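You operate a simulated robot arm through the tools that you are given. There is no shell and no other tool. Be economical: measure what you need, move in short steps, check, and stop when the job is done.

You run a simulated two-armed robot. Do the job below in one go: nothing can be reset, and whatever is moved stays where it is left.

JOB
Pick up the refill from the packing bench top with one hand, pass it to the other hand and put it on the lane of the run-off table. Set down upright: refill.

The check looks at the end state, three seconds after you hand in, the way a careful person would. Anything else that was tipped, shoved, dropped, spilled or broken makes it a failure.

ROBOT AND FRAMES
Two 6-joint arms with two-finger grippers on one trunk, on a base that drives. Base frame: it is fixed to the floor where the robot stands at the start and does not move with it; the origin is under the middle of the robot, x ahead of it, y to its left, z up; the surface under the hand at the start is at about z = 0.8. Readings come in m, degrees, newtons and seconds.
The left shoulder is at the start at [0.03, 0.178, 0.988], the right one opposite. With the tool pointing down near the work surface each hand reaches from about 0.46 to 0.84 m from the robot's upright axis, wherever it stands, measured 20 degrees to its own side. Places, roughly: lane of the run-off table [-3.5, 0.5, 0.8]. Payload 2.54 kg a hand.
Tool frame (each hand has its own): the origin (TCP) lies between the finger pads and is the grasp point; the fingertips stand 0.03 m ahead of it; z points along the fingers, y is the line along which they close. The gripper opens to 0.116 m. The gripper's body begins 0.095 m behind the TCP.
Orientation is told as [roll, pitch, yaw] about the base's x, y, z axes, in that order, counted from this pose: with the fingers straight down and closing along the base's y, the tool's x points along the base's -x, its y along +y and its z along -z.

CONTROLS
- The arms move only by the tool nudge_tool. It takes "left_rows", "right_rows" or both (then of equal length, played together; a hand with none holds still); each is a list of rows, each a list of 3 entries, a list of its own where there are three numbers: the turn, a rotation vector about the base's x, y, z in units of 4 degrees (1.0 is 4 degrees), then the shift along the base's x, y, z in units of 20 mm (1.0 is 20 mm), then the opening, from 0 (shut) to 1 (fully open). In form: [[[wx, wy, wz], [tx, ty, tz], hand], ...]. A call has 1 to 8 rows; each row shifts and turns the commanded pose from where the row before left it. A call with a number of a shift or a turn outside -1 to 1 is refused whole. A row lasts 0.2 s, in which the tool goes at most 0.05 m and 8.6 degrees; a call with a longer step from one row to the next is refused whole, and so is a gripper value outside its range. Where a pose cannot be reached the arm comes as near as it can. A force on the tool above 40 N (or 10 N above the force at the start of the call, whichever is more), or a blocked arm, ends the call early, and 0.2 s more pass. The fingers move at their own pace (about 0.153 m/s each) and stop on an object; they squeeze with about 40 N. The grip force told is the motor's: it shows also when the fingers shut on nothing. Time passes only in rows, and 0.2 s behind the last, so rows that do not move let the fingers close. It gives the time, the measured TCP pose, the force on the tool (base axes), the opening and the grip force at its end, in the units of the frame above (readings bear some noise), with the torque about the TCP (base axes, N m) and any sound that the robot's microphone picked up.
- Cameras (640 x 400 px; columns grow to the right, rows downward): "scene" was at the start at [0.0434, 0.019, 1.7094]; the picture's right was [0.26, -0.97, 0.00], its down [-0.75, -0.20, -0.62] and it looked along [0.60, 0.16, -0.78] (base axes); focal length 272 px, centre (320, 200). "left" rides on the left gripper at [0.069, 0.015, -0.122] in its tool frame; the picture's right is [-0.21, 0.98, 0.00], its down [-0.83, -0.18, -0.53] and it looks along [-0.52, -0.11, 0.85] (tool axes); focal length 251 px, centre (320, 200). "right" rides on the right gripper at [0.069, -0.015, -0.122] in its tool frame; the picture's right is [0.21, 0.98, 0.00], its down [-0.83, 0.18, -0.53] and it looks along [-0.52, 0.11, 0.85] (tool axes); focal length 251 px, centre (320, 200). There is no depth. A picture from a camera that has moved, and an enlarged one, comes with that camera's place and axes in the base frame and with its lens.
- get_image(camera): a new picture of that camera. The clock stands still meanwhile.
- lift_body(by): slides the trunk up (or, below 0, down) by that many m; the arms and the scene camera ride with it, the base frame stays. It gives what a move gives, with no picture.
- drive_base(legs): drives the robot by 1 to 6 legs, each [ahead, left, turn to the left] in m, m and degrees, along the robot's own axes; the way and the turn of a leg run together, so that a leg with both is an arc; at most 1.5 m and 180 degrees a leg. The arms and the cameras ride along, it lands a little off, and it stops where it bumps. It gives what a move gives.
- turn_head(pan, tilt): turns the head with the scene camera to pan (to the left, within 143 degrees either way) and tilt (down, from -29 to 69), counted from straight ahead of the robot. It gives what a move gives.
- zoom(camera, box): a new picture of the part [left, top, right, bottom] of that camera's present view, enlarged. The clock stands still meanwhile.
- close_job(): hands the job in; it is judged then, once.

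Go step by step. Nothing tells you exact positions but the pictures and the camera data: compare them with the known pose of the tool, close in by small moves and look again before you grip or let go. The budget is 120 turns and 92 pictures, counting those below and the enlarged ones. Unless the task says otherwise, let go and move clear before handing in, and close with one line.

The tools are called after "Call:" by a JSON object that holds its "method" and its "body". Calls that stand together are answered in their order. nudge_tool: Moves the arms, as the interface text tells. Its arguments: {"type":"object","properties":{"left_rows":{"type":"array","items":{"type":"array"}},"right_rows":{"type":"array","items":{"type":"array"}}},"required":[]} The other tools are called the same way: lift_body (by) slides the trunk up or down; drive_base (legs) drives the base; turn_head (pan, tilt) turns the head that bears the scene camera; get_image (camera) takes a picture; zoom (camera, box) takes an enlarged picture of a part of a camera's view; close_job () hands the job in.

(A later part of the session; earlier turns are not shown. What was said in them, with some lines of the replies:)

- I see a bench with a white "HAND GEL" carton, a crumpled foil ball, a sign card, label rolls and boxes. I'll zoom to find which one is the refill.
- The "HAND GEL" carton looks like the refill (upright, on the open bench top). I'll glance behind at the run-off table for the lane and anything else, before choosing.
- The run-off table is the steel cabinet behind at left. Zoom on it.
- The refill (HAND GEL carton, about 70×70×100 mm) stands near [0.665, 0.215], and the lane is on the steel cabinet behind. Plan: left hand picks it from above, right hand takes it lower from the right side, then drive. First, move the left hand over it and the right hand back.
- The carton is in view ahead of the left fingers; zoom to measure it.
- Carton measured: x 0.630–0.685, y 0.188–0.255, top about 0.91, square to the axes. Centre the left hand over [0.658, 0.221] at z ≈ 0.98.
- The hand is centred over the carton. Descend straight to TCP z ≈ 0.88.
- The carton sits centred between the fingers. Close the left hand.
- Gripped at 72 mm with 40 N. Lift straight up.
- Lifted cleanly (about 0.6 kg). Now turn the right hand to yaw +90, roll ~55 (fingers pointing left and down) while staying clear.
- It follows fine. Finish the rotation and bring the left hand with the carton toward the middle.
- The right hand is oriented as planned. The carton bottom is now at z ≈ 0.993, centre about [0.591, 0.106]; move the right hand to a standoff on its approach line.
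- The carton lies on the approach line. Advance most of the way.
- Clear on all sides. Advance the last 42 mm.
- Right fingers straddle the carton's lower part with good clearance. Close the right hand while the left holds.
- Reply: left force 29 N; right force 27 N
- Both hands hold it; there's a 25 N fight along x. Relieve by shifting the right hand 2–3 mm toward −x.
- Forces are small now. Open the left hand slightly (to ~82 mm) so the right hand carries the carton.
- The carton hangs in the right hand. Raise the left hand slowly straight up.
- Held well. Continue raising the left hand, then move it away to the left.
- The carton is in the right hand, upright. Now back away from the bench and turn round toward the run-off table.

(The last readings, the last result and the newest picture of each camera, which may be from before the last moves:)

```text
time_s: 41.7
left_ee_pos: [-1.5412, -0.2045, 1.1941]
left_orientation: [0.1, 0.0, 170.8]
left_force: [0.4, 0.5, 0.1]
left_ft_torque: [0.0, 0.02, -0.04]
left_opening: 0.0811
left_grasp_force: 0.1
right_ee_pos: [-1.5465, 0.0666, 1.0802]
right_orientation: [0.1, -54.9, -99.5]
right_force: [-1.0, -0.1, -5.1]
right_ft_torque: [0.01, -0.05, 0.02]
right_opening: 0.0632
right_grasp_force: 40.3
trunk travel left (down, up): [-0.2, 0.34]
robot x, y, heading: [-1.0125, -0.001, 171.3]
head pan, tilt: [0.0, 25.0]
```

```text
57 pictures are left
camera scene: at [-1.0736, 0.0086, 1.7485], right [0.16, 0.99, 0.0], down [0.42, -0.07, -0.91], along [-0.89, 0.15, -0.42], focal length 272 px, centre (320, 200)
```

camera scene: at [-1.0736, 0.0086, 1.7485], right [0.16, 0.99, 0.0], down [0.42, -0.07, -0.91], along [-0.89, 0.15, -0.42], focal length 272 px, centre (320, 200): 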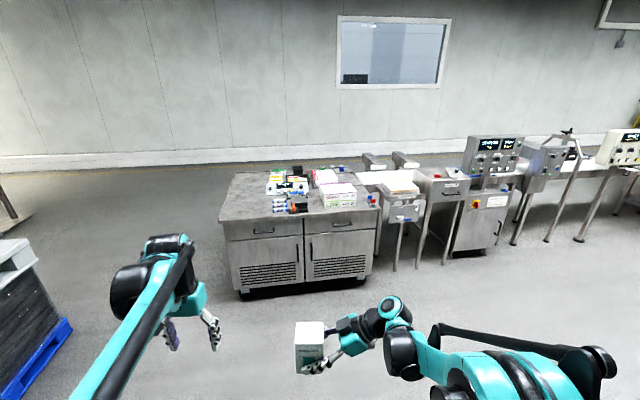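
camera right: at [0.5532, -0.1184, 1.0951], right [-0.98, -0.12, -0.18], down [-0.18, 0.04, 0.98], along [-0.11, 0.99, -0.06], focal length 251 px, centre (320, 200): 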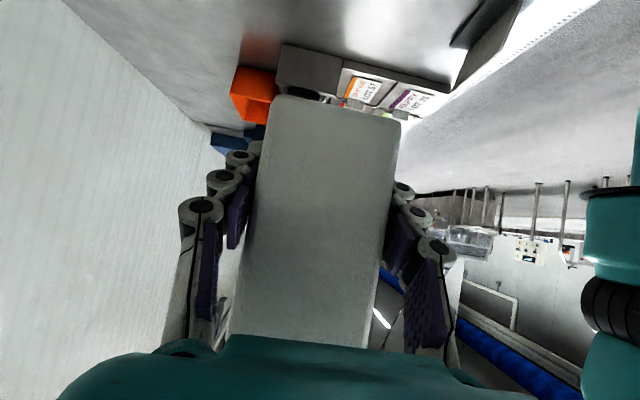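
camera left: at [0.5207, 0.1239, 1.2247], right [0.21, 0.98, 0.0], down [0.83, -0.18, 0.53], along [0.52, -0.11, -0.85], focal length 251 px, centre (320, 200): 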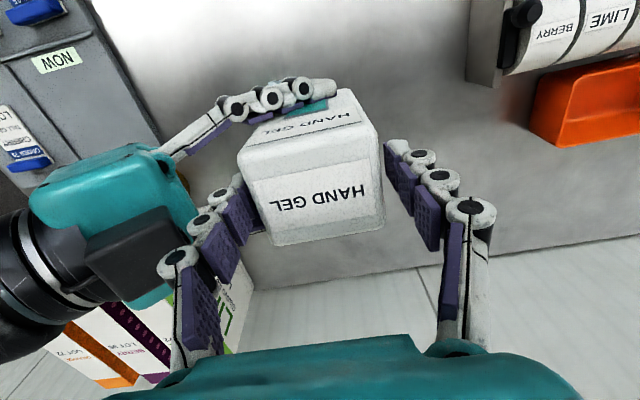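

Call:
{"method": "zoom", "body": {"camera": "scene", "box": [210, 145, 470, 305]}}

```text
2.46 times, centred on (340, 225) of scene
camera zoom: at [-1.0736, 0.0086, 1.7485], right [0.16, 0.99, 0.0], down [0.42, -0.07, -0.91], along [-0.89, 0.15, -0.42], focal length 670 px, centre (271, 138)
```

zoom: 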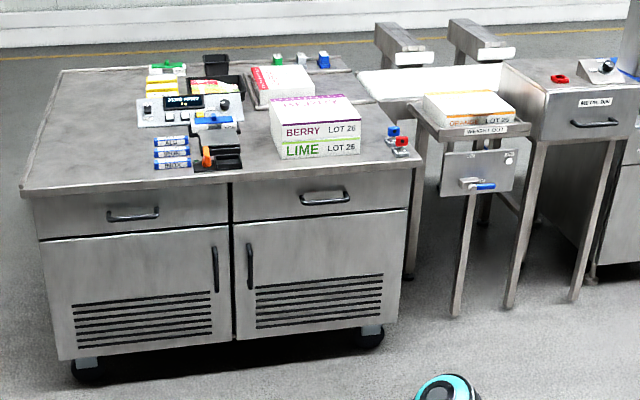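

The spot [-3.5, 0.5] lies toward the back of the steel table behind the LIME/BERRY cases. Drive nearer to look.

Call:
{"method": "drive_base", "body": {"legs": [[0.95, -0.1, 0]]}}

Call:
{"method": "turn_head", "body": {"pan": 0, "tilt": 30}}

Call:
{"method": "get_image", "body": {"camera": "scene"}}

Call:
{"method": "zoom", "body": {"camera": "scene", "box": [200, 80, 440, 230]}}

```text
time_s: 46.7
left_ee_pos: [-2.4678, 0.0462, 1.1932]
left_orientation: [0.0, 0.0, 170.8]
left_force: [-0.3, -0.8, -0.8]
left_ft_torque: [0.0, 0.01, 0.01]
left_opening: 0.0812
left_grasp_force: 0.1
right_ee_pos: [-2.4741, 0.3164, 1.0794]
right_orientation: [0.2, -54.9, -99.3]
right_force: [-0.5, 0.2, -5.7]
right_ft_torque: [0.01, -0.03, -0.04]
right_opening: 0.0633
right_grasp_force: 39.8
trunk travel left (down, up): [-0.2, 0.34]
robot x, y, heading: [-1.9373, 0.2532, 170.8]
head pan, tilt: [0.0, 25.0]
```

```text
time_s: 47.4
left_ee_pos: [-2.4677, 0.0452, 1.1944]
left_orientation: [0.1, 0.0, 170.8]
left_force: [-0.7, 0.8, 1.0]
left_ft_torque: [0.05, -0.02, -0.01]
left_opening: 0.0814
left_grasp_force: 0.2
right_ee_pos: [-2.4729, 0.3163, 1.079]
right_orientation: [0.1, -54.9, -99.4]
right_force: [-0.8, -0.2, -5.8]
right_ft_torque: [0.02, 0.05, 0.01]
right_opening: 0.0633
right_grasp_force: 39.7
trunk travel left (down, up): [-0.2, 0.34]
robot x, y, heading: [-1.9345, 0.2507, 170.9]
head pan, tilt: [0.0, 30.0]
```

```text
55 pictures are left
camera scene: at [-1.9981, 0.259, 1.7407], right [0.16, 0.99, 0.0], down [0.49, -0.08, -0.87], along [-0.85, 0.14, -0.5], focal length 272 px, centre (320, 200)
```

scene: 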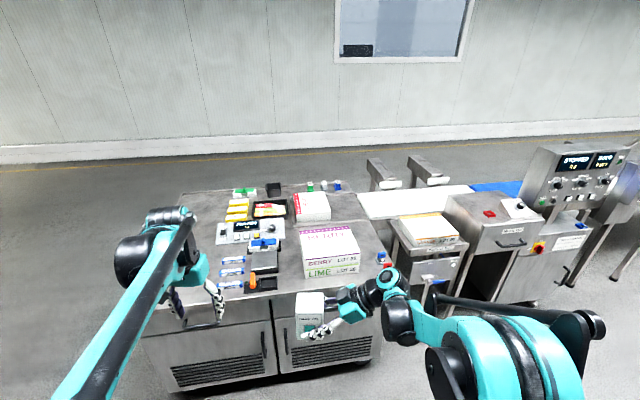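

```text
2.67 times, centred on (320, 155) of scene
camera zoom: at [-1.9981, 0.259, 1.7407], right [0.16, 0.99, 0.0], down [0.49, -0.08, -0.87], along [-0.85, 0.14, -0.5], focal length 726 px, centre (320, 320)
```

zoom: 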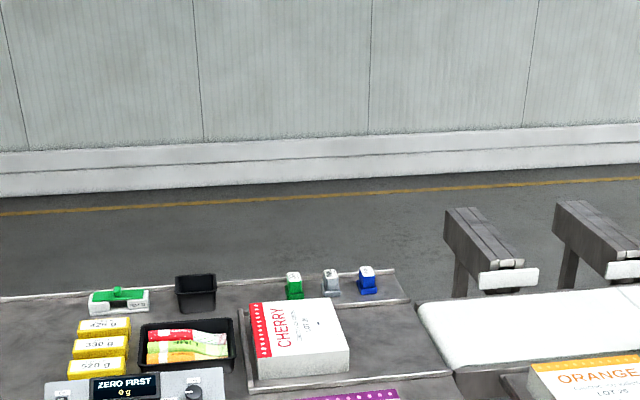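

There seems to be a shallow railed lane with a CHERRY box at the right half. Raise the trunk for a steeper view.

Call:
{"method": "lift_body", "body": {"by": 0.33}}

Call:
{"method": "turn_head", "body": {"pan": -8, "tilt": 40}}

Call:
{"method": "zoom", "body": {"camera": "scene", "box": [170, 60, 430, 260]}}

```text
time_s: 50.6
left_ee_pos: [-2.4674, 0.0464, 1.5232]
left_orientation: [0.0, 0.0, 170.8]
left_force: [0.3, 0.1, 0.9]
left_ft_torque: [0.01, 0.01, 0.01]
left_opening: 0.0811
left_grasp_force: 0.1
right_ee_pos: [-2.474, 0.3149, 1.4095]
right_orientation: [0.0, -55.0, -99.5]
right_force: [0.3, 1.2, -4.9]
right_ft_torque: [0.04, -0.04, 0.02]
right_opening: 0.0635
right_grasp_force: 39.8
trunk travel left (down, up): [-0.53, 0.01]
robot x, y, heading: [-1.9347, 0.2469, 170.9]
head pan, tilt: [0.0, 30.0]
```

```text
time_s: 51.4
left_ee_pos: [-2.4676, 0.0449, 1.523]
left_orientation: [0.1, 0.0, 170.8]
left_force: [-0.3, 0.1, -0.5]
left_ft_torque: [-0.02, -0.01, 0.04]
left_opening: 0.0814
left_grasp_force: 0.0
right_ee_pos: [-2.4735, 0.3166, 1.4089]
right_orientation: [0.1, -54.9, -99.4]
right_force: [-0.2, -0.8, -4.5]
right_ft_torque: [0.02, 0.0, 0.02]
right_opening: 0.0638
right_grasp_force: 39.6
trunk travel left (down, up): [-0.53, 0.01]
robot x, y, heading: [-1.9392, 0.2477, 170.6]
head pan, tilt: [-8.0, 40.0]
```

```text
2.00 times, centred on (300, 160) of scene
camera zoom: at [-1.9904, 0.2697, 2.0553], right [0.3, 0.96, 0.0], down [0.61, -0.19, -0.77], along [-0.73, 0.23, -0.64], focal length 544 px, centre (360, 280)
```

zoom: 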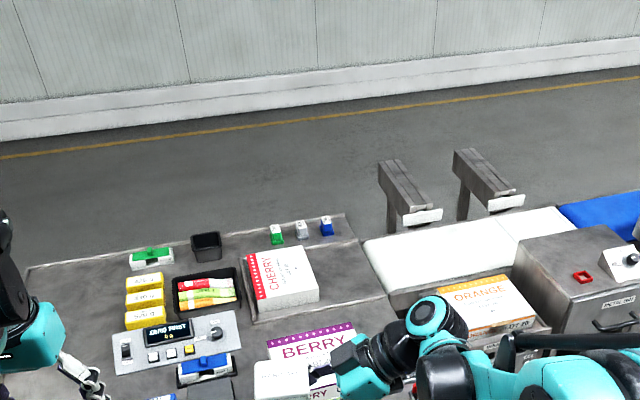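

Call:
{"method": "zoom", "body": {"camera": "scene", "box": [270, 150, 390, 230]}}

```text
5.00 times, centred on (330, 190) of scene
camera zoom: at [-1.9904, 0.2697, 2.0553], right [0.3, 0.96, 0.0], down [0.61, -0.19, -0.77], along [-0.73, 0.23, -0.64], focal length 1361 px, centre (270, 250)
```

zoom: 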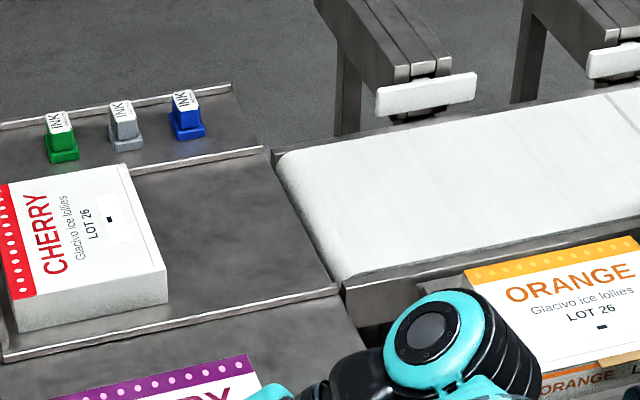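

The lane is the strip between the two low rails (x −3.30…−3.63, y 0.32…0.775), in line with the belt; the CHERRY case fills y < 0.55, so free space is around [-3.43, 0.67]. I'll turn the right hand to point forward and place from this side.

Call:
{"method": "nudge_tool", "body": {"right_rows": [[[0, 0, -1], [-0.24, 0.415, 0], 0.2], [[0, 0, -1], [-0.24, 0.415, 0], 0.2], [[0, 0, -1], [-0.24, 0.415, 0], 0.2], [[0, 0, -1], [-0.24, 0.415, 0], 0.2], [[0, 0, -1], [-0.24, 0.415, 0], 0.2], [[0, 0, -1], [-0.24, 0.415, 0], 0.2], [[0, 0, -1], [-0.24, 0.415, 0], 0.2], [[0, 0, -1], [-0.24, 0.415, 0], 0.2]]}}

Call:
{"method": "nudge_tool", "body": {"right_rows": [[[0, 0, -1], [-0.24, 0.415, 0], 0.2], [[0, 0, -1], [-0.24, 0.415, 0], 0.2], [[0, 0, -1], [-0.24, 0.415, 0], 0.2], [[0, 0, -1], [-0.24, 0.415, 0], 0.2], [[0, 0, -1], [-0.24, 0.415, 0], 0.2], [[0, 0, -1], [-0.24, 0.415, 0], 0.2], [[0, 0, -1], [-0.24, 0.415, 0], 0.2], [[0, 0, -1], [-0.24, 0.415, 0], 0.2]]}}

Call:
{"method": "get_image", "body": {"camera": "scene"}}

```text
time_s: 53.2
left_ee_pos: [-2.4668, 0.0454, 1.5231]
left_orientation: [0.0, 0.1, 170.9]
left_force: [0.2, -0.3, -0.8]
left_ft_torque: [0.01, 0.01, 0.0]
left_opening: 0.0811
left_grasp_force: 0.0
right_ee_pos: [-2.5109, 0.382, 1.4096]
right_orientation: [0.1, -54.9, -131.5]
right_force: [0.1, 0.4, -6.0]
right_ft_torque: [0.04, 0.01, -0.05]
right_opening: 0.0636
right_grasp_force: 40.0
trunk travel left (down, up): [-0.53, 0.01]
robot x, y, heading: [-1.9367, 0.249, 170.9]
head pan, tilt: [-8.0, 40.0]
```

```text
time_s: 55.0
left_ee_pos: [-2.468, 0.0464, 1.5225]
left_orientation: [0.0, 0.1, 170.8]
left_force: [-0.2, -0.1, 0.2]
left_ft_torque: [0.07, -0.02, 0.01]
left_opening: 0.081
left_grasp_force: 0.1
right_ee_pos: [-2.5513, 0.4491, 1.4095]
right_orientation: [0.2, -54.9, -163.5]
right_force: [-0.2, 0.8, -5.1]
right_ft_torque: [0.0, -0.03, -0.01]
right_opening: 0.0633
right_grasp_force: 40.3
trunk travel left (down, up): [-0.53, 0.01]
robot x, y, heading: [-1.9367, 0.2531, 170.8]
head pan, tilt: [-8.0, 40.0]
```

```text
51 pictures are left
camera scene: at [-1.9906, 0.2697, 2.0553], right [0.3, 0.96, 0.0], down [0.61, -0.19, -0.77], along [-0.73, 0.23, -0.64], focal length 272 px, centre (320, 200)
```

scene: 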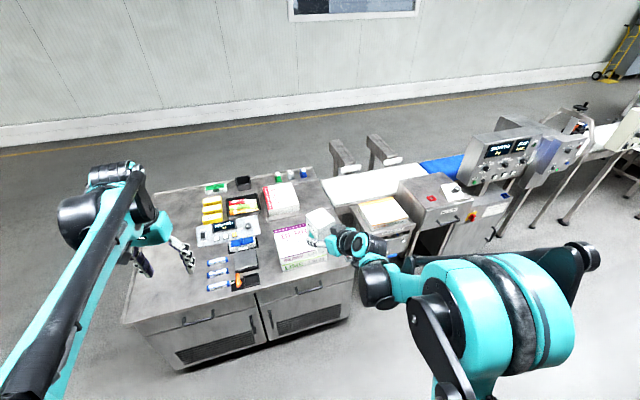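

Works well. Finish aligning the hand to world −x and extend it forward while high.

Call:
{"method": "nudge_tool", "body": {"right_rows": [[[0, 0, -1], [-1, 0.54, 0], 0.2], [[0, 0, -1], [-1, 0.54, 0], 0.2], [[0, 0, -1], [-1, 0.54, 0], 0.2], [[0, 0, -1], [-1, 0.54, 0], 0.2], [[0, 0, -0.12], [-1, 0.54, 0], 0.2], [[0, 0, 0], [-1, 0.54, 0], 0.2], [[0, 0, 0], [-1, 0.54, 0], 0.2], [[0, 0, 0], [-1, 0.54, 0], 0.2]]}}

Call:
{"method": "nudge_tool", "body": {"right_rows": [[[0, 0, 0], [-1, 0.54, -1], 0.2], [[0, 0, 0], [-1, 0.54, -1], 0.2], [[0, 0, 0], [-1, 0.54, -1], 0.2], [[0, 0, 0], [-1, 0.54, -1], 0.2], [[0, 0, 0], [-1, 0.54, -1], 0.2], [[0, 0, 0], [-1, 0.54, -1], 0.2]]}}

```text
time_s: 56.8
left_ee_pos: [-2.4695, 0.0465, 1.5226]
left_orientation: [0.0, 0.1, 170.8]
left_force: [0.6, 0.4, -0.2]
left_ft_torque: [-0.02, -0.03, -0.01]
left_opening: 0.0812
left_grasp_force: 0.0
right_ee_pos: [-2.7113, 0.5363, 1.4093]
right_orientation: [0.1, -54.7, -179.9]
right_force: [-0.1, 0.3, -6.0]
right_ft_torque: [0.0, -0.03, 0.01]
right_opening: 0.0633
right_grasp_force: 40.3
trunk travel left (down, up): [-0.53, 0.01]
robot x, y, heading: [-1.9362, 0.2526, 171.0]
head pan, tilt: [-8.0, 40.0]
```

```text
time_s: 58.2
left_ee_pos: [-2.4692, 0.0466, 1.523]
left_orientation: [0.0, 0.2, 170.8]
left_force: [-0.7, -0.5, -0.1]
left_ft_torque: [-0.01, -0.02, -0.01]
left_opening: 0.0813
left_grasp_force: 0.0
right_ee_pos: [-2.8308, 0.6007, 1.2859]
right_orientation: [0.2, -54.9, -179.9]
right_force: [-0.2, -0.3, -4.8]
right_ft_torque: [0.01, -0.05, -0.01]
right_opening: 0.0634
right_grasp_force: 39.9
trunk travel left (down, up): [-0.53, 0.01]
robot x, y, heading: [-1.9388, 0.2531, 170.8]
head pan, tilt: [-8.0, 40.0]
```

Reach is fine at 0.94 m. Drive toward the table so the carton comes over the lane, in two steps.

Call:
{"method": "drive_base", "body": {"legs": [[0.45, 0.03, 0]]}}

Call:
{"method": "turn_head", "body": {"pan": -12, "tilt": 55}}

Call:
{"method": "get_image", "body": {"camera": "scene"}}

```text
time_s: 60.9
left_ee_pos: [-2.9275, 0.0849, 1.5224]
left_orientation: [0.0, 0.0, 171.1]
left_force: [0.2, 0.3, 1.5]
left_ft_torque: [-0.01, 0.01, 0.0]
left_opening: 0.0811
left_grasp_force: 0.1
right_ee_pos: [-3.292, 0.6349, 1.2883]
right_orientation: [0.1, -54.9, -179.5]
right_force: [0.1, 0.4, -5.4]
right_ft_torque: [0.01, -0.04, -0.01]
right_opening: 0.0634
right_grasp_force: 40.3
trunk travel left (down, up): [-0.53, 0.01]
robot x, y, heading: [-2.3958, 0.2956, 171.3]
head pan, tilt: [-8.0, 40.0]
```

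```text
time_s: 61.7
left_ee_pos: [-2.9287, 0.0848, 1.5241]
left_orientation: [0.0, 0.1, 171.1]
left_force: [-0.7, -1.0, 0.3]
left_ft_torque: [0.0, 0.03, -0.01]
left_opening: 0.0809
left_grasp_force: 0.1
right_ee_pos: [-3.293, 0.6368, 1.2874]
right_orientation: [0.2, -54.8, -179.6]
right_force: [-0.4, 0.2, -5.1]
right_ft_torque: [0.03, -0.03, -0.03]
right_opening: 0.0634
right_grasp_force: 40.4
trunk travel left (down, up): [-0.53, 0.01]
robot x, y, heading: [-2.4028, 0.2929, 171.0]
head pan, tilt: [-12.0, 55.0]
```

```text
50 pictures are left
camera scene: at [-2.4387, 0.314, 2.0346], right [0.36, 0.93, 0.0], down [0.77, -0.29, -0.57], along [-0.54, 0.2, -0.82], focal length 272 px, centre (320, 200)
```

scene: 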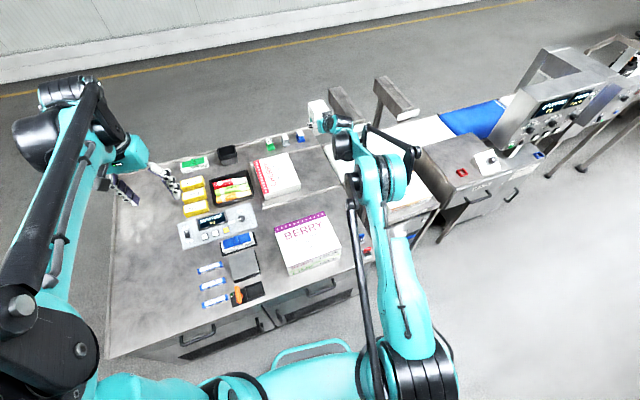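

Lots of clearance. Zoom on the lane to re-measure before the final advance.

Call:
{"method": "zoom", "body": {"camera": "scene", "box": [240, 90, 380, 210]}}

Call:
{"method": "get_image", "body": {"camera": "right"}}

```text
3.33 times, centred on (310, 150) of scene
camera zoom: at [-2.4387, 0.314, 2.0346], right [0.36, 0.93, 0.0], down [0.77, -0.29, -0.57], along [-0.54, 0.2, -0.82], focal length 907 px, centre (353, 367)
```

zoom: 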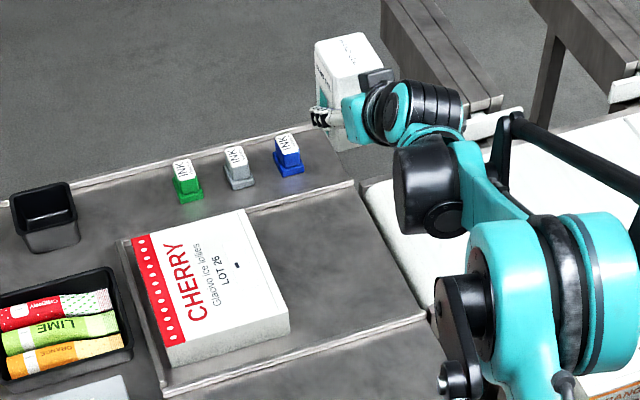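

```text
48 pictures are left
camera right: at [-3.1534, 0.6536, 1.302], right [0.13, -0.98, -0.17], down [-0.04, -0.18, 0.98], along [-0.99, -0.12, -0.06], focal length 251 px, centre (320, 200)
```

right: 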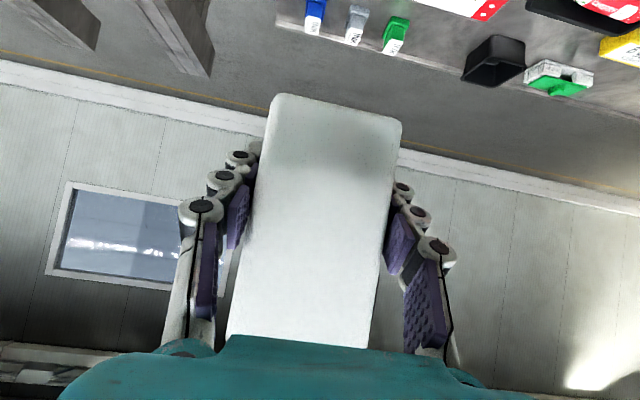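

Lane geometry confirmed: free area y 0.55–0.776, x −3.30…−3.64; aim for carton centre [-3.45, 0.667]. Advance 0.1 m, and lower the trunk.

Call:
{"method": "drive_base", "body": {"legs": [[0.1, 0, 0]]}}

Call:
{"method": "lift_body", "body": {"by": -0.27}}

Call:
{"method": "get_image", "body": {"camera": "scene"}}

```text
time_s: 62.9
left_ee_pos: [-3.0227, 0.1007, 1.5238]
left_orientation: [-0.1, 0.0, 171.1]
left_force: [-0.4, 0.1, 0.4]
left_ft_torque: [-0.01, -0.01, 0.05]
left_opening: 0.0814
left_grasp_force: 0.1
right_ee_pos: [-3.3872, 0.6526, 1.2907]
right_orientation: [0.1, -55.0, -179.6]
right_force: [0.1, 0.8, -6.5]
right_ft_torque: [-0.02, -0.04, -0.01]
right_opening: 0.0632
right_grasp_force: 40.2
trunk travel left (down, up): [-0.53, 0.01]
robot x, y, heading: [-2.495, 0.31, 171.1]
head pan, tilt: [-12.0, 55.0]
```

```text
time_s: 65.6
left_ee_pos: [-3.0247, 0.1006, 1.2535]
left_orientation: [0.0, 0.0, 171.1]
left_force: [0.9, -0.4, 0.0]
left_ft_torque: [-0.01, 0.0, 0.02]
left_opening: 0.0813
left_grasp_force: 0.0
right_ee_pos: [-3.3876, 0.6524, 1.0192]
right_orientation: [0.1, -54.9, -179.6]
right_force: [1.0, -1.2, -5.6]
right_ft_torque: [-0.03, -0.02, 0.01]
right_opening: 0.063
right_grasp_force: 40.1
trunk travel left (down, up): [-0.26, 0.28]
robot x, y, heading: [-2.4958, 0.3059, 170.9]
head pan, tilt: [-12.0, 55.0]
```

```text
47 pictures are left
camera scene: at [-2.5339, 0.3289, 1.7647], right [0.36, 0.93, 0.0], down [0.77, -0.29, -0.57], along [-0.54, 0.2, -0.82], focal length 272 px, centre (320, 200)
```

scene: 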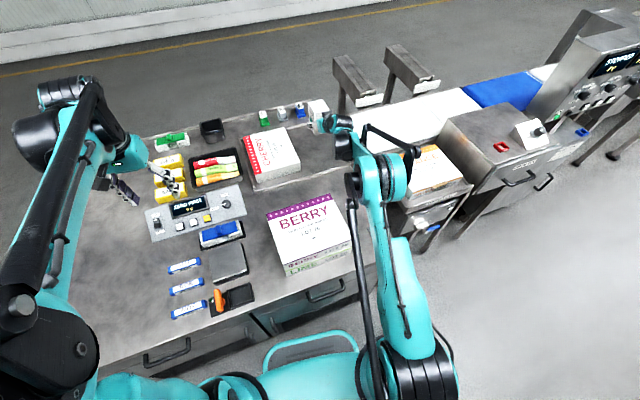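

Now extend the right arm over the target spot and lower partway.

Call:
{"method": "nudge_tool", "body": {"right_rows": [[[0, 0, 0], [-0.6, 0.15, 0], 0.2], [[0, 0, 0], [-0.6, 0.15, 0], 0.2], [[0, 0, 0], [-0.6, 0.15, 0], 0.2], [[0, 0, 0], [-0.6, 0.15, 0], 0.2], [[0, 0, 0], [-0.4, 0.15, 0], 0.2], [[0, 0, 0], [0, 0, -1], 0.2], [[0, 0, 0], [0, 0, -1], 0.2], [[0, 0, 0], [0, 0, -1], 0.2]]}}

Call:
{"method": "get_image", "body": {"camera": "scene"}}

Call:
{"method": "get_image", "body": {"camera": "right"}}

Call:
{"method": "get_image", "body": {"camera": "left"}}

```text
time_s: 67.4
left_ee_pos: [-3.0252, 0.1016, 1.2532]
left_orientation: [0.0, 0.1, 171.1]
left_force: [-0.2, -0.1, -0.1]
left_ft_torque: [0.01, -0.02, 0.05]
left_opening: 0.0813
left_grasp_force: 0.1
right_ee_pos: [-3.4216, 0.6618, 0.9642]
right_orientation: [0.1, -54.9, -179.5]
right_force: [-0.5, 0.7, -4.6]
right_ft_torque: [0.03, -0.03, 0.01]
right_opening: 0.0633
right_grasp_force: 40.1
right hand out of reach, approached as far as the arm can: row 6, 7, 8
trunk travel left (down, up): [-0.26, 0.28]
robot x, y, heading: [-2.4947, 0.3119, 171.1]
head pan, tilt: [-12.0, 55.0]
```

```text
46 pictures are left
camera scene: at [-2.5342, 0.3293, 1.7646], right [0.36, 0.93, 0.0], down [0.77, -0.29, -0.57], along [-0.54, 0.2, -0.82], focal length 272 px, centre (320, 200)
```

scene: 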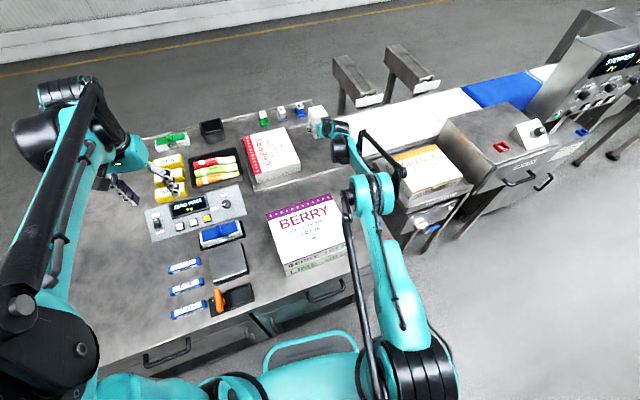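

```text
45 pictures are left
camera right: at [-3.2823, 0.6792, 0.9801], right [0.13, -0.98, -0.17], down [-0.04, -0.18, 0.98], along [-0.99, -0.12, -0.06], focal length 251 px, centre (320, 200)
```

right: 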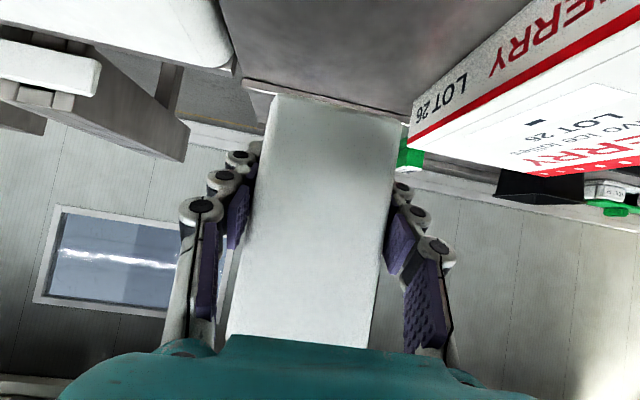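

```text
44 pictures are left
camera left: at [-2.9576, 0.0758, 1.3758], right [-0.36, -0.93, 0.0], down [-0.79, 0.31, 0.53], along [-0.5, 0.19, -0.85], focal length 251 px, centre (320, 200)
```

left: 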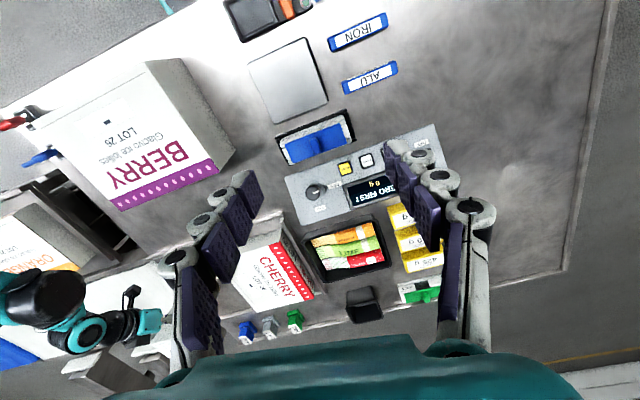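

The last bit of reach fails low down, and the arm would pass close over the BERRY/LIME stack if I simply lowered. Measure the stack and arm first.

Call:
{"method": "zoom", "body": {"camera": "scene", "box": [250, 100, 450, 300]}}

Call:
{"method": "zoom", "body": {"camera": "left", "box": [0, 40, 240, 280]}}

```text
2.00 times, centred on (350, 200) of scene
camera zoom: at [-2.5342, 0.3293, 1.7646], right [0.36, 0.93, 0.0], down [0.77, -0.29, -0.57], along [-0.54, 0.2, -0.82], focal length 544 px, centre (260, 200)
```

zoom: 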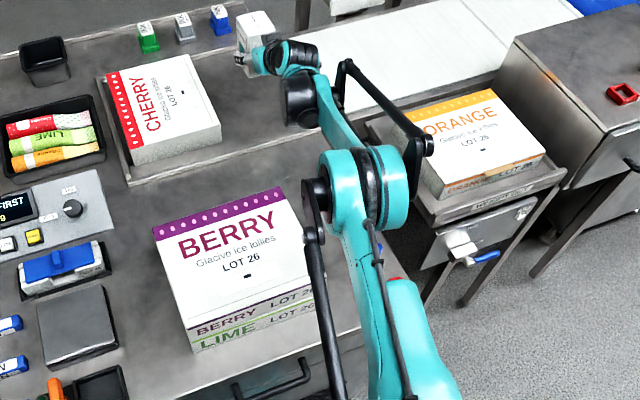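

```text
1.67 times, centred on (120, 160) of left
camera zoom: at [-2.9576, 0.0758, 1.3758], right [-0.36, -0.93, 0.0], down [-0.79, 0.31, 0.53], along [-0.5, 0.19, -0.85], focal length 419 px, centre (653, 267)
```

zoom: 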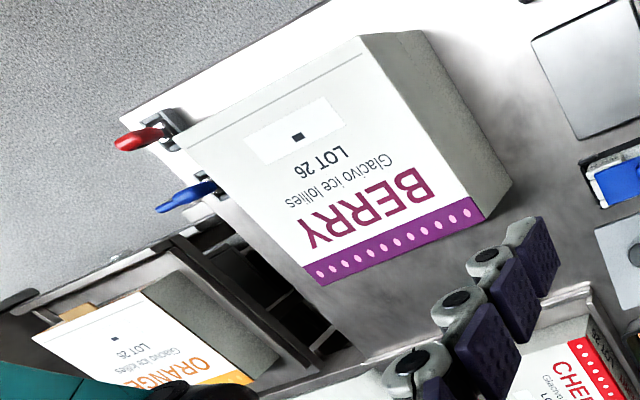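

Stack top is z 0.92 with its right edge at y ≈ 0.60, so I'll shift the base ~0.15 m right to get the arm clear of it and improve reach. First swing the hand left to compensate.

Call:
{"method": "nudge_tool", "body": {"right_rows": [[[0, 0, 0], [0.5, -0.8, 0.5], 0.2], [[0, 0, 0], [0.5, -0.8, 0.5], 0.2], [[0, 0, 0], [0, -0.8, 0], 0.2], [[0, 0, 0], [0, -0.8, 0], 0.2], [[0, 0, 0], [0, -0.8, 0], 0.2], [[0, 0, 0], [0, -0.8, 0], 0.2], [[0, 0, 0], [0, -0.8, 0], 0.2], [[0, 0, 0], [0, -0.8, 0], 0.2]]}}

Call:
{"method": "drive_base", "body": {"legs": [[0.024, -0.15, 0]]}}

Call:
{"method": "get_image", "body": {"camera": "scene"}}

```text
time_s: 69.2
left_ee_pos: [-3.0249, 0.0989, 1.2533]
left_orientation: [0.0, 0.0, 171.1]
left_force: [0.3, -0.2, 0.2]
left_ft_torque: [0.01, -0.01, 0.01]
left_opening: 0.0811
left_grasp_force: 0.1
right_ee_pos: [-3.4002, 0.533, 0.9885]
right_orientation: [0.1, -54.9, -179.7]
right_force: [0.6, 0.4, -5.1]
right_ft_torque: [0.03, -0.03, 0.01]
right_opening: 0.0634
right_grasp_force: 39.2
trunk travel left (down, up): [-0.26, 0.28]
robot x, y, heading: [-2.492, 0.3067, 171.1]
head pan, tilt: [-12.0, 55.0]
```

```text
time_s: 70.6
left_ee_pos: [-3.0242, 0.2597, 1.2531]
left_orientation: [0.1, 0.1, 170.8]
left_force: [-0.4, 0.1, -0.7]
left_ft_torque: [-0.04, 0.02, 0.0]
left_opening: 0.081
left_grasp_force: 0.1
right_ee_pos: [-3.3987, 0.6933, 0.9883]
right_orientation: [0.2, -54.9, -180.0]
right_force: [0.0, 0.7, -5.2]
right_ft_torque: [-0.05, -0.01, 0.04]
right_opening: 0.0634
right_grasp_force: 39.8
trunk travel left (down, up): [-0.26, 0.28]
robot x, y, heading: [-2.4887, 0.4596, 170.6]
head pan, tilt: [-12.0, 55.0]
```

```text
41 pictures are left
camera scene: at [-2.5331, 0.4852, 1.7646], right [0.36, 0.93, 0.0], down [0.76, -0.3, -0.57], along [-0.53, 0.21, -0.82], focal length 272 px, centre (320, 200)
```

scene: 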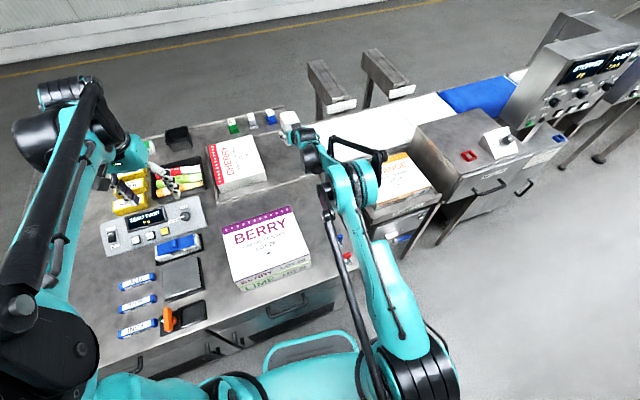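

The arm is now right of the stack. Shift to [-3.43, 0.667] and descend with the trunk.

Call:
{"method": "nudge_tool", "body": {"right_rows": [[[0, 0, 0], [-0.5, -0.45, 0], 0.2], [[0, 0, 0], [-0.5, -0.45, 0], 0.2], [[0, 0, 0], [-0.4, -0.4, 0], 0.2]]}}

Call:
{"method": "lift_body", "body": {"by": -0.1}}

Call:
{"method": "get_image", "body": {"camera": "scene"}}

Call:
{"method": "get_image", "body": {"camera": "right"}}

Call:
{"method": "get_image", "body": {"camera": "left"}}

```text
time_s: 71.4
left_ee_pos: [-3.0243, 0.2568, 1.2525]
left_orientation: [-0.1, 0.1, 170.8]
left_force: [0.0, 0.0, 0.1]
left_ft_torque: [0.01, -0.04, 0.01]
left_opening: 0.0811
left_grasp_force: 0.1
right_ee_pos: [-3.4252, 0.6654, 0.9888]
right_orientation: [0.2, -55.0, -179.9]
right_force: [-0.3, -0.7, -5.7]
right_ft_torque: [-0.02, -0.07, -0.01]
right_opening: 0.0634
right_grasp_force: 40.0
trunk travel left (down, up): [-0.26, 0.28]
robot x, y, heading: [-2.4955, 0.4602, 170.9]
head pan, tilt: [-12.0, 55.0]
```

```text
time_s: 72.7
left_ee_pos: [-3.0241, 0.2578, 1.1536]
left_orientation: [0.0, 0.0, 170.8]
left_force: [0.4, -0.5, -0.8]
left_ft_torque: [0.02, 0.0, 0.03]
left_opening: 0.0814
left_grasp_force: 0.0
right_ee_pos: [-3.4246, 0.6663, 0.8913]
right_orientation: [0.1, -55.0, -179.8]
right_force: [-0.3, -0.3, -4.8]
right_ft_torque: [0.03, -0.05, 0.0]
right_opening: 0.0632
right_grasp_force: 39.9
trunk travel left (down, up): [-0.16, 0.38]
robot x, y, heading: [-2.4919, 0.4613, 170.7]
head pan, tilt: [-12.0, 55.0]
```

```text
40 pictures are left
camera scene: at [-2.5327, 0.4835, 1.6648], right [0.36, 0.93, 0.0], down [0.76, -0.3, -0.57], along [-0.53, 0.21, -0.82], focal length 272 px, centre (320, 200)
```

scene: 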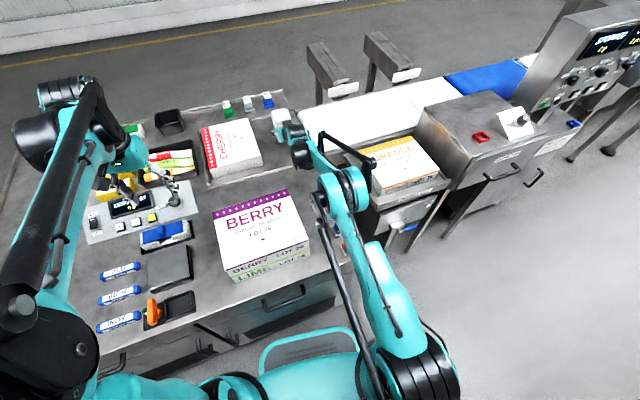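

```text
39 pictures are left
camera right: at [-3.2849, 0.6826, 0.9042], right [0.13, -0.98, -0.17], down [-0.04, -0.18, 0.98], along [-0.99, -0.12, -0.06], focal length 251 px, centre (320, 200)
```

right: 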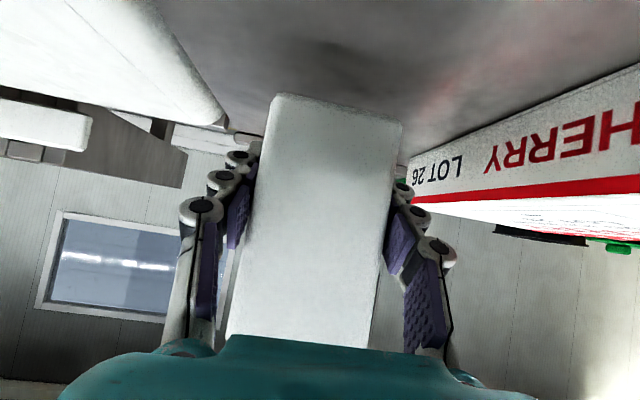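

```text
38 pictures are left
camera left: at [-2.9577, 0.2325, 1.276], right [-0.37, -0.93, 0.0], down [-0.79, 0.31, 0.53], along [-0.5, 0.2, -0.85], focal length 251 px, centre (320, 200)
```

left: 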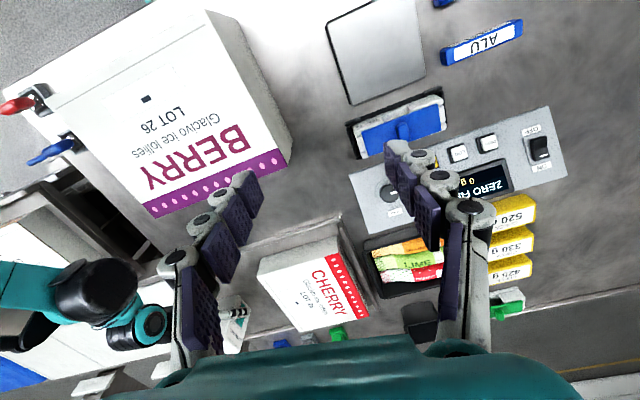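

Carton bottom is ~5 cm above the lane. Check elbow linkage clearance near the ORANGE case before the last descent.

Call:
{"method": "zoom", "body": {"camera": "scene", "box": [250, 80, 450, 260]}}

Call:
{"method": "zoom", "body": {"camera": "left", "box": [0, 180, 260, 400]}}

```text
2.22 times, centred on (350, 170) of scene
camera zoom: at [-2.5327, 0.4835, 1.6648], right [0.36, 0.93, 0.0], down [0.76, -0.3, -0.57], along [-0.53, 0.21, -0.82], focal length 605 px, centre (253, 267)
```

zoom: 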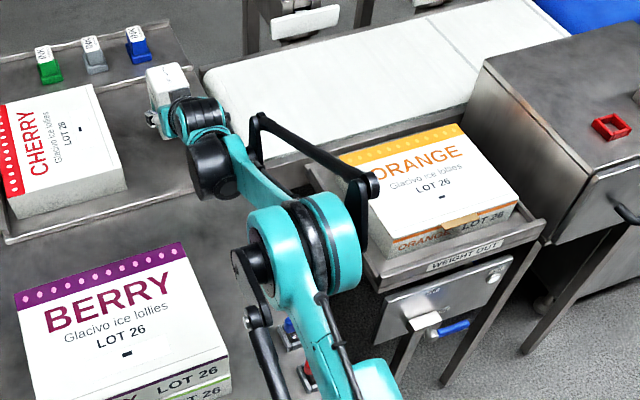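

```text
1.82 times, centred on (130, 290) of left
camera zoom: at [-2.9577, 0.2325, 1.276], right [-0.37, -0.93, 0.0], down [-0.79, 0.31, 0.53], along [-0.5, 0.2, -0.85], focal length 457 px, centre (666, 36)
```

zoom: 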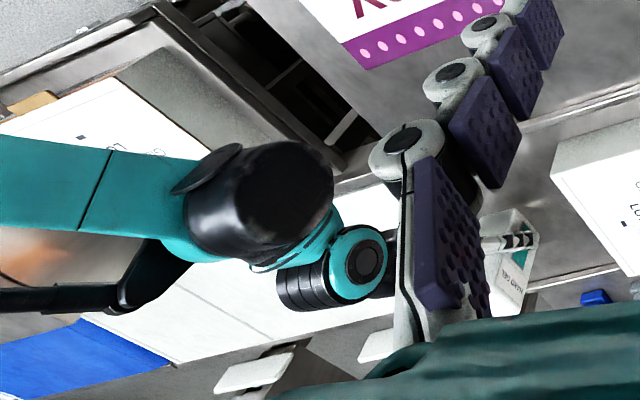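

Elbow is at about z 1.13, well clear. Lower 0.04 with the trunk.

Call:
{"method": "lift_body", "body": {"by": -0.04}}

Call:
{"method": "zoom", "body": {"camera": "right", "box": [200, 60, 480, 220]}}

Call:
{"method": "zoom", "body": {"camera": "scene", "box": [250, 80, 350, 170]}}

```text
time_s: 73.5
left_ee_pos: [-3.023, 0.2573, 1.114]
left_orientation: [0.0, 0.0, 170.9]
left_force: [-0.4, -0.4, 0.3]
left_ft_torque: [0.01, -0.01, 0.02]
left_opening: 0.0813
left_grasp_force: 0.1
right_ee_pos: [-3.4232, 0.6664, 0.8505]
right_orientation: [0.2, -55.1, -180.0]
right_force: [2.3, 0.4, 5.4]
right_ft_torque: [0.25, -0.42, -0.08]
right_opening: 0.0634
right_grasp_force: 40.2
trunk travel left (down, up): [-0.12, 0.42]
robot x, y, heading: [-2.4984, 0.4604, 170.8]
head pan, tilt: [-12.0, 55.0]
```

```text
2.29 times, centred on (340, 140) of right
camera zoom: at [-3.2841, 0.6824, 0.8653], right [0.13, -0.98, -0.18], down [-0.04, -0.18, 0.98], along [-0.99, -0.12, -0.06], focal length 575 px, centre (274, 337)
```

zoom: 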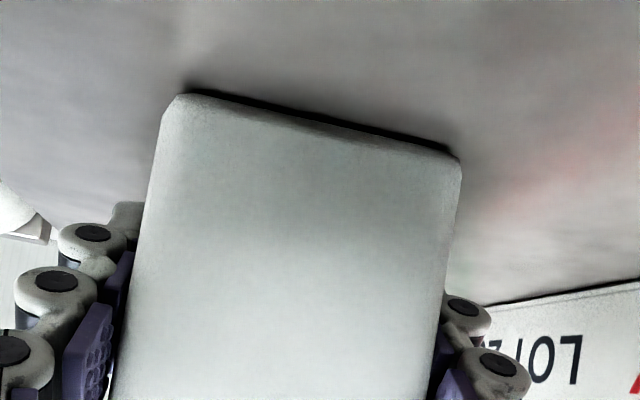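

```text
4.44 times, centred on (300, 125) of scene
camera zoom: at [-2.5311, 0.4832, 1.6248], right [0.36, 0.93, 0.0], down [0.76, -0.3, -0.57], along [-0.54, 0.21, -0.82], focal length 1210 px, centre (409, 533)
```

zoom: 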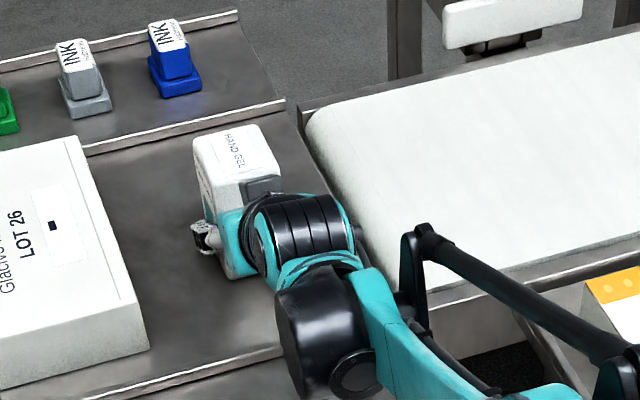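

Contact felt (about 10 N up), carton resting on the lane floor between the rails, clear of the CHERRY case. Open the right hand gently.

Call:
{"method": "nudge_tool", "body": {"right_rows": [[[0, 0, 0], [0, 0, 0], 0.53], [[0, 0, 0], [0, 0, 0], 0.57], [[0, 0, 0], [0, 0, 0], 0.65], [[0, 0, 0], [0, 0, 0], 0.75], [[0, 0, 0], [0, 0, 0], 0.85], [[0, 0, 0], [0, 0, 0], 0.85]]}}

Call:
{"method": "get_image", "body": {"camera": "right"}}

Call:
{"method": "zoom", "body": {"camera": "scene", "box": [250, 80, 350, 170]}}

```text
time_s: 75.0
left_ee_pos: [-3.0233, 0.2578, 1.1136]
left_orientation: [0.0, 0.0, 170.8]
left_force: [0.7, -0.2, -0.1]
left_ft_torque: [-0.02, 0.04, -0.02]
left_opening: 0.0813
left_grasp_force: 0.1
right_ee_pos: [-3.4248, 0.6663, 0.8499]
right_orientation: [0.1, -54.9, -180.0]
right_force: [-0.7, 0.5, 0.6]
right_ft_torque: [0.01, -0.02, 0.0]
right_opening: 0.0987
right_grasp_force: 0.0
trunk travel left (down, up): [-0.12, 0.42]
robot x, y, heading: [-2.4958, 0.4651, 170.8]
head pan, tilt: [-12.0, 55.0]
```

```text
33 pictures are left
camera right: at [-3.2845, 0.6825, 0.8644], right [0.13, -0.98, -0.17], down [-0.04, -0.18, 0.98], along [-0.99, -0.12, -0.06], focal length 251 px, centre (320, 200)
```

right: 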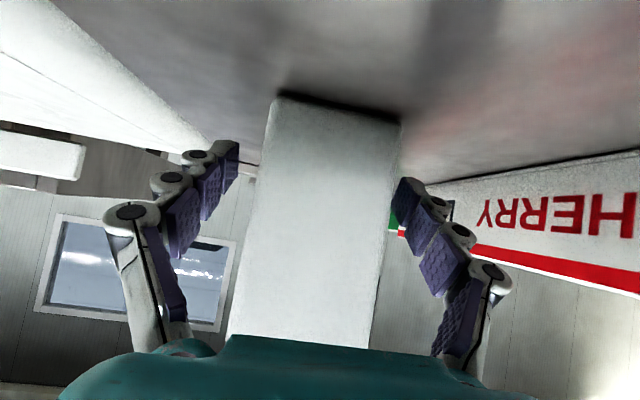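

```text
4.44 times, centred on (300, 125) of scene
camera zoom: at [-2.5321, 0.4833, 1.6247], right [0.36, 0.93, 0.0], down [0.76, -0.3, -0.57], along [-0.53, 0.21, -0.82], focal length 1210 px, centre (409, 533)
```

zoom: 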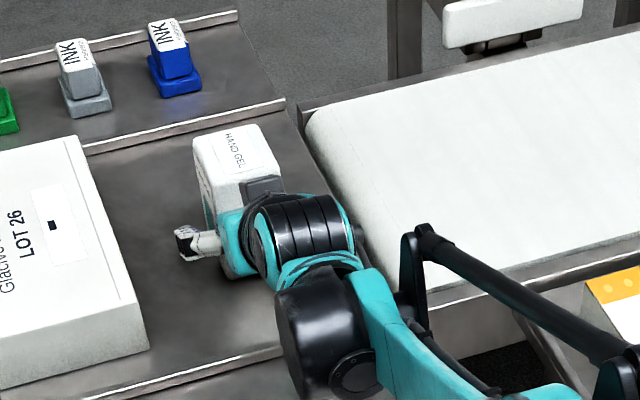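

Standing upright and free. Withdraw the hand back along its own axis.

Call:
{"method": "nudge_tool", "body": {"right_rows": [[[0, 0, 0], [0.6, 0, 0.42], 0.85], [[0, 0, 0], [0.8, 0, 0.56], 0.85], [[0, 0, 0], [0.8, 0, 0.56], 0.85], [[0, 0, 0], [0.8, 0, 0.56], 0.85], [[0, 0, 0], [0.8, 0, 0.56], 0.85], [[0, 0, 0], [0.8, 0, 0.56], 0.85], [[0, 0, 0], [0.8, 0, 0.7], 0.85], [[0, 0, 0], [0.8, 0, 0.9], 0.85]]}}

Call:
{"method": "get_image", "body": {"camera": "right"}}

Call:
{"method": "get_image", "body": {"camera": "scene"}}

```text
time_s: 76.8
left_ee_pos: [-3.022, 0.2578, 1.1136]
left_orientation: [0.1, -0.1, 170.8]
left_force: [-0.5, -0.2, -0.3]
left_ft_torque: [-0.02, 0.01, 0.02]
left_opening: 0.0813
left_grasp_force: 0.1
right_ee_pos: [-3.298, 0.6646, 0.9486]
right_orientation: [0.2, -54.8, -179.8]
right_force: [-0.6, 0.0, -0.6]
right_ft_torque: [0.03, -0.03, -0.01]
right_opening: 0.0987
right_grasp_force: 0.0
trunk travel left (down, up): [-0.12, 0.42]
robot x, y, heading: [-2.4954, 0.4603, 170.8]
head pan, tilt: [-12.0, 55.0]
```

```text
31 pictures are left
camera right: at [-3.158, 0.6807, 0.9626], right [0.13, -0.98, -0.18], down [-0.04, -0.18, 0.98], along [-0.99, -0.12, -0.06], focal length 251 px, centre (320, 200)
```

right: 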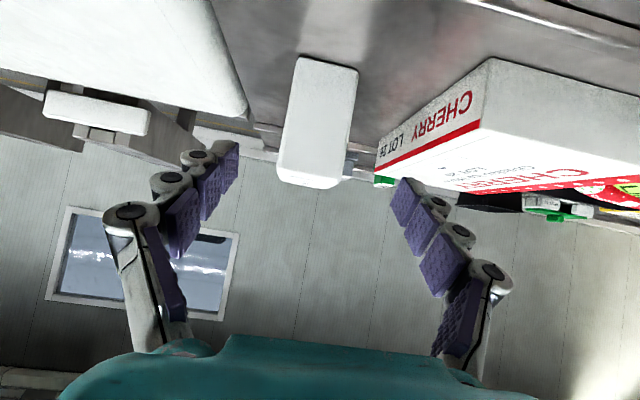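

```text
30 pictures are left
camera scene: at [-2.5311, 0.4832, 1.6247], right [0.36, 0.93, 0.0], down [0.76, -0.3, -0.57], along [-0.53, 0.21, -0.82], focal length 272 px, centre (320, 200)
```

scene: 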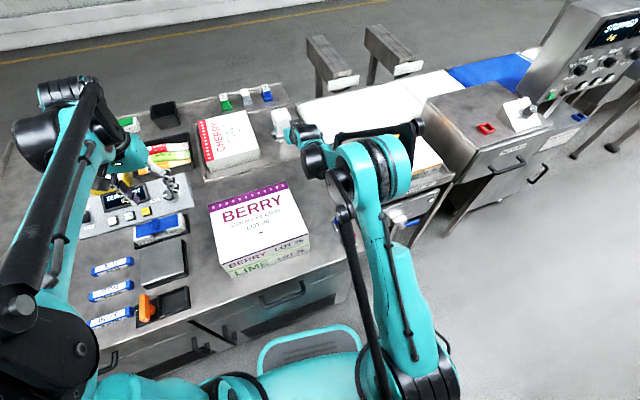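

Carton is standing. Raise the trunk and zoom to confirm the final state.

Call:
{"method": "lift_body", "body": {"by": 0.2}}

Call:
{"method": "drive_base", "body": {"legs": [[-0.4, 0, 0]]}}

Call:
{"method": "turn_head", "body": {"pan": -8, "tilt": 40}}

Call:
{"method": "zoom", "body": {"camera": "scene", "box": [180, 60, 440, 260]}}

```text
time_s: 78.9
left_ee_pos: [-3.0241, 0.2573, 1.3132]
left_orientation: [0.1, 0.0, 170.9]
left_force: [0.2, 0.4, -0.2]
left_ft_torque: [0.0, -0.03, -0.01]
left_opening: 0.081
left_grasp_force: 0.0
right_ee_pos: [-3.2993, 0.6647, 1.1477]
right_orientation: [0.2, -54.9, -179.9]
right_force: [0.0, 0.2, 0.2]
right_ft_torque: [0.0, -0.03, 0.01]
right_opening: 0.0986
right_grasp_force: 0.1
trunk travel left (down, up): [-0.32, 0.22]
robot x, y, heading: [-2.4968, 0.4609, 170.8]
head pan, tilt: [-12.0, 55.0]
```

```text
time_s: 81.4
left_ee_pos: [-2.6278, 0.1914, 1.314]
left_orientation: [-0.1, -0.1, 171.1]
left_force: [0.4, 0.5, -0.1]
left_ft_torque: [0.0, 0.03, 0.01]
left_opening: 0.0812
left_grasp_force: 0.0
right_ee_pos: [-2.9053, 0.5964, 1.1485]
right_orientation: [0.1, -54.9, -179.5]
right_force: [-0.5, -0.2, -0.5]
right_ft_torque: [0.0, 0.0, 0.01]
right_opening: 0.0984
right_grasp_force: 0.1
trunk travel left (down, up): [-0.32, 0.22]
robot x, y, heading: [-2.0983, 0.3984, 171.2]
head pan, tilt: [-12.0, 55.0]
```

```text
time_s: 82.2
left_ee_pos: [-2.6275, 0.1919, 1.3126]
left_orientation: [0.0, 0.0, 171.2]
left_force: [0.8, -0.6, -0.9]
left_ft_torque: [-0.02, 0.02, 0.01]
left_opening: 0.0811
left_grasp_force: 0.0
right_ee_pos: [-2.9056, 0.5955, 1.1473]
right_orientation: [0.2, -54.9, -179.5]
right_force: [-0.1, 1.2, -0.8]
right_ft_torque: [0.0, 0.04, 0.0]
right_opening: 0.0985
right_grasp_force: 0.1
trunk travel left (down, up): [-0.32, 0.22]
robot x, y, heading: [-2.099, 0.3967, 170.9]
head pan, tilt: [-8.0, 40.0]
```

```text
2.00 times, centred on (310, 160) of scene
camera zoom: at [-2.1516, 0.4192, 1.8453], right [0.29, 0.96, 0.0], down [0.62, -0.19, -0.77], along [-0.73, 0.22, -0.64], focal length 544 px, centre (340, 280)
```

zoom: 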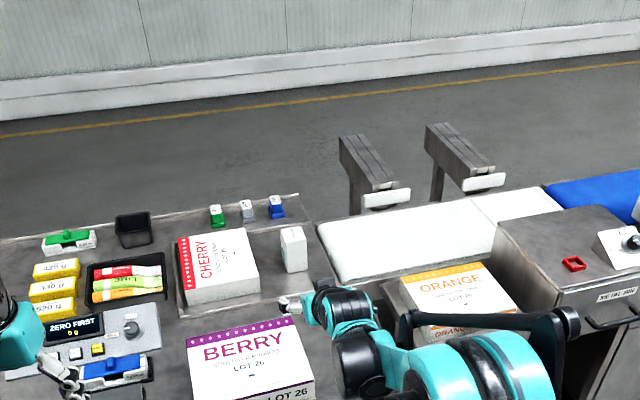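

The refill stands upright on the lane beside the CHERRY case, nothing else has moved, and both hands are clear. Handing in.

Call:
{"method": "close_job", "body": {}}

```text
The job is handed in.
```

The hand-gel refill carton went from the left hand to the right. It now stands upright on the run-off table's lane, next to the CHERRY case, with nothing else disturbed in the pictures I took.
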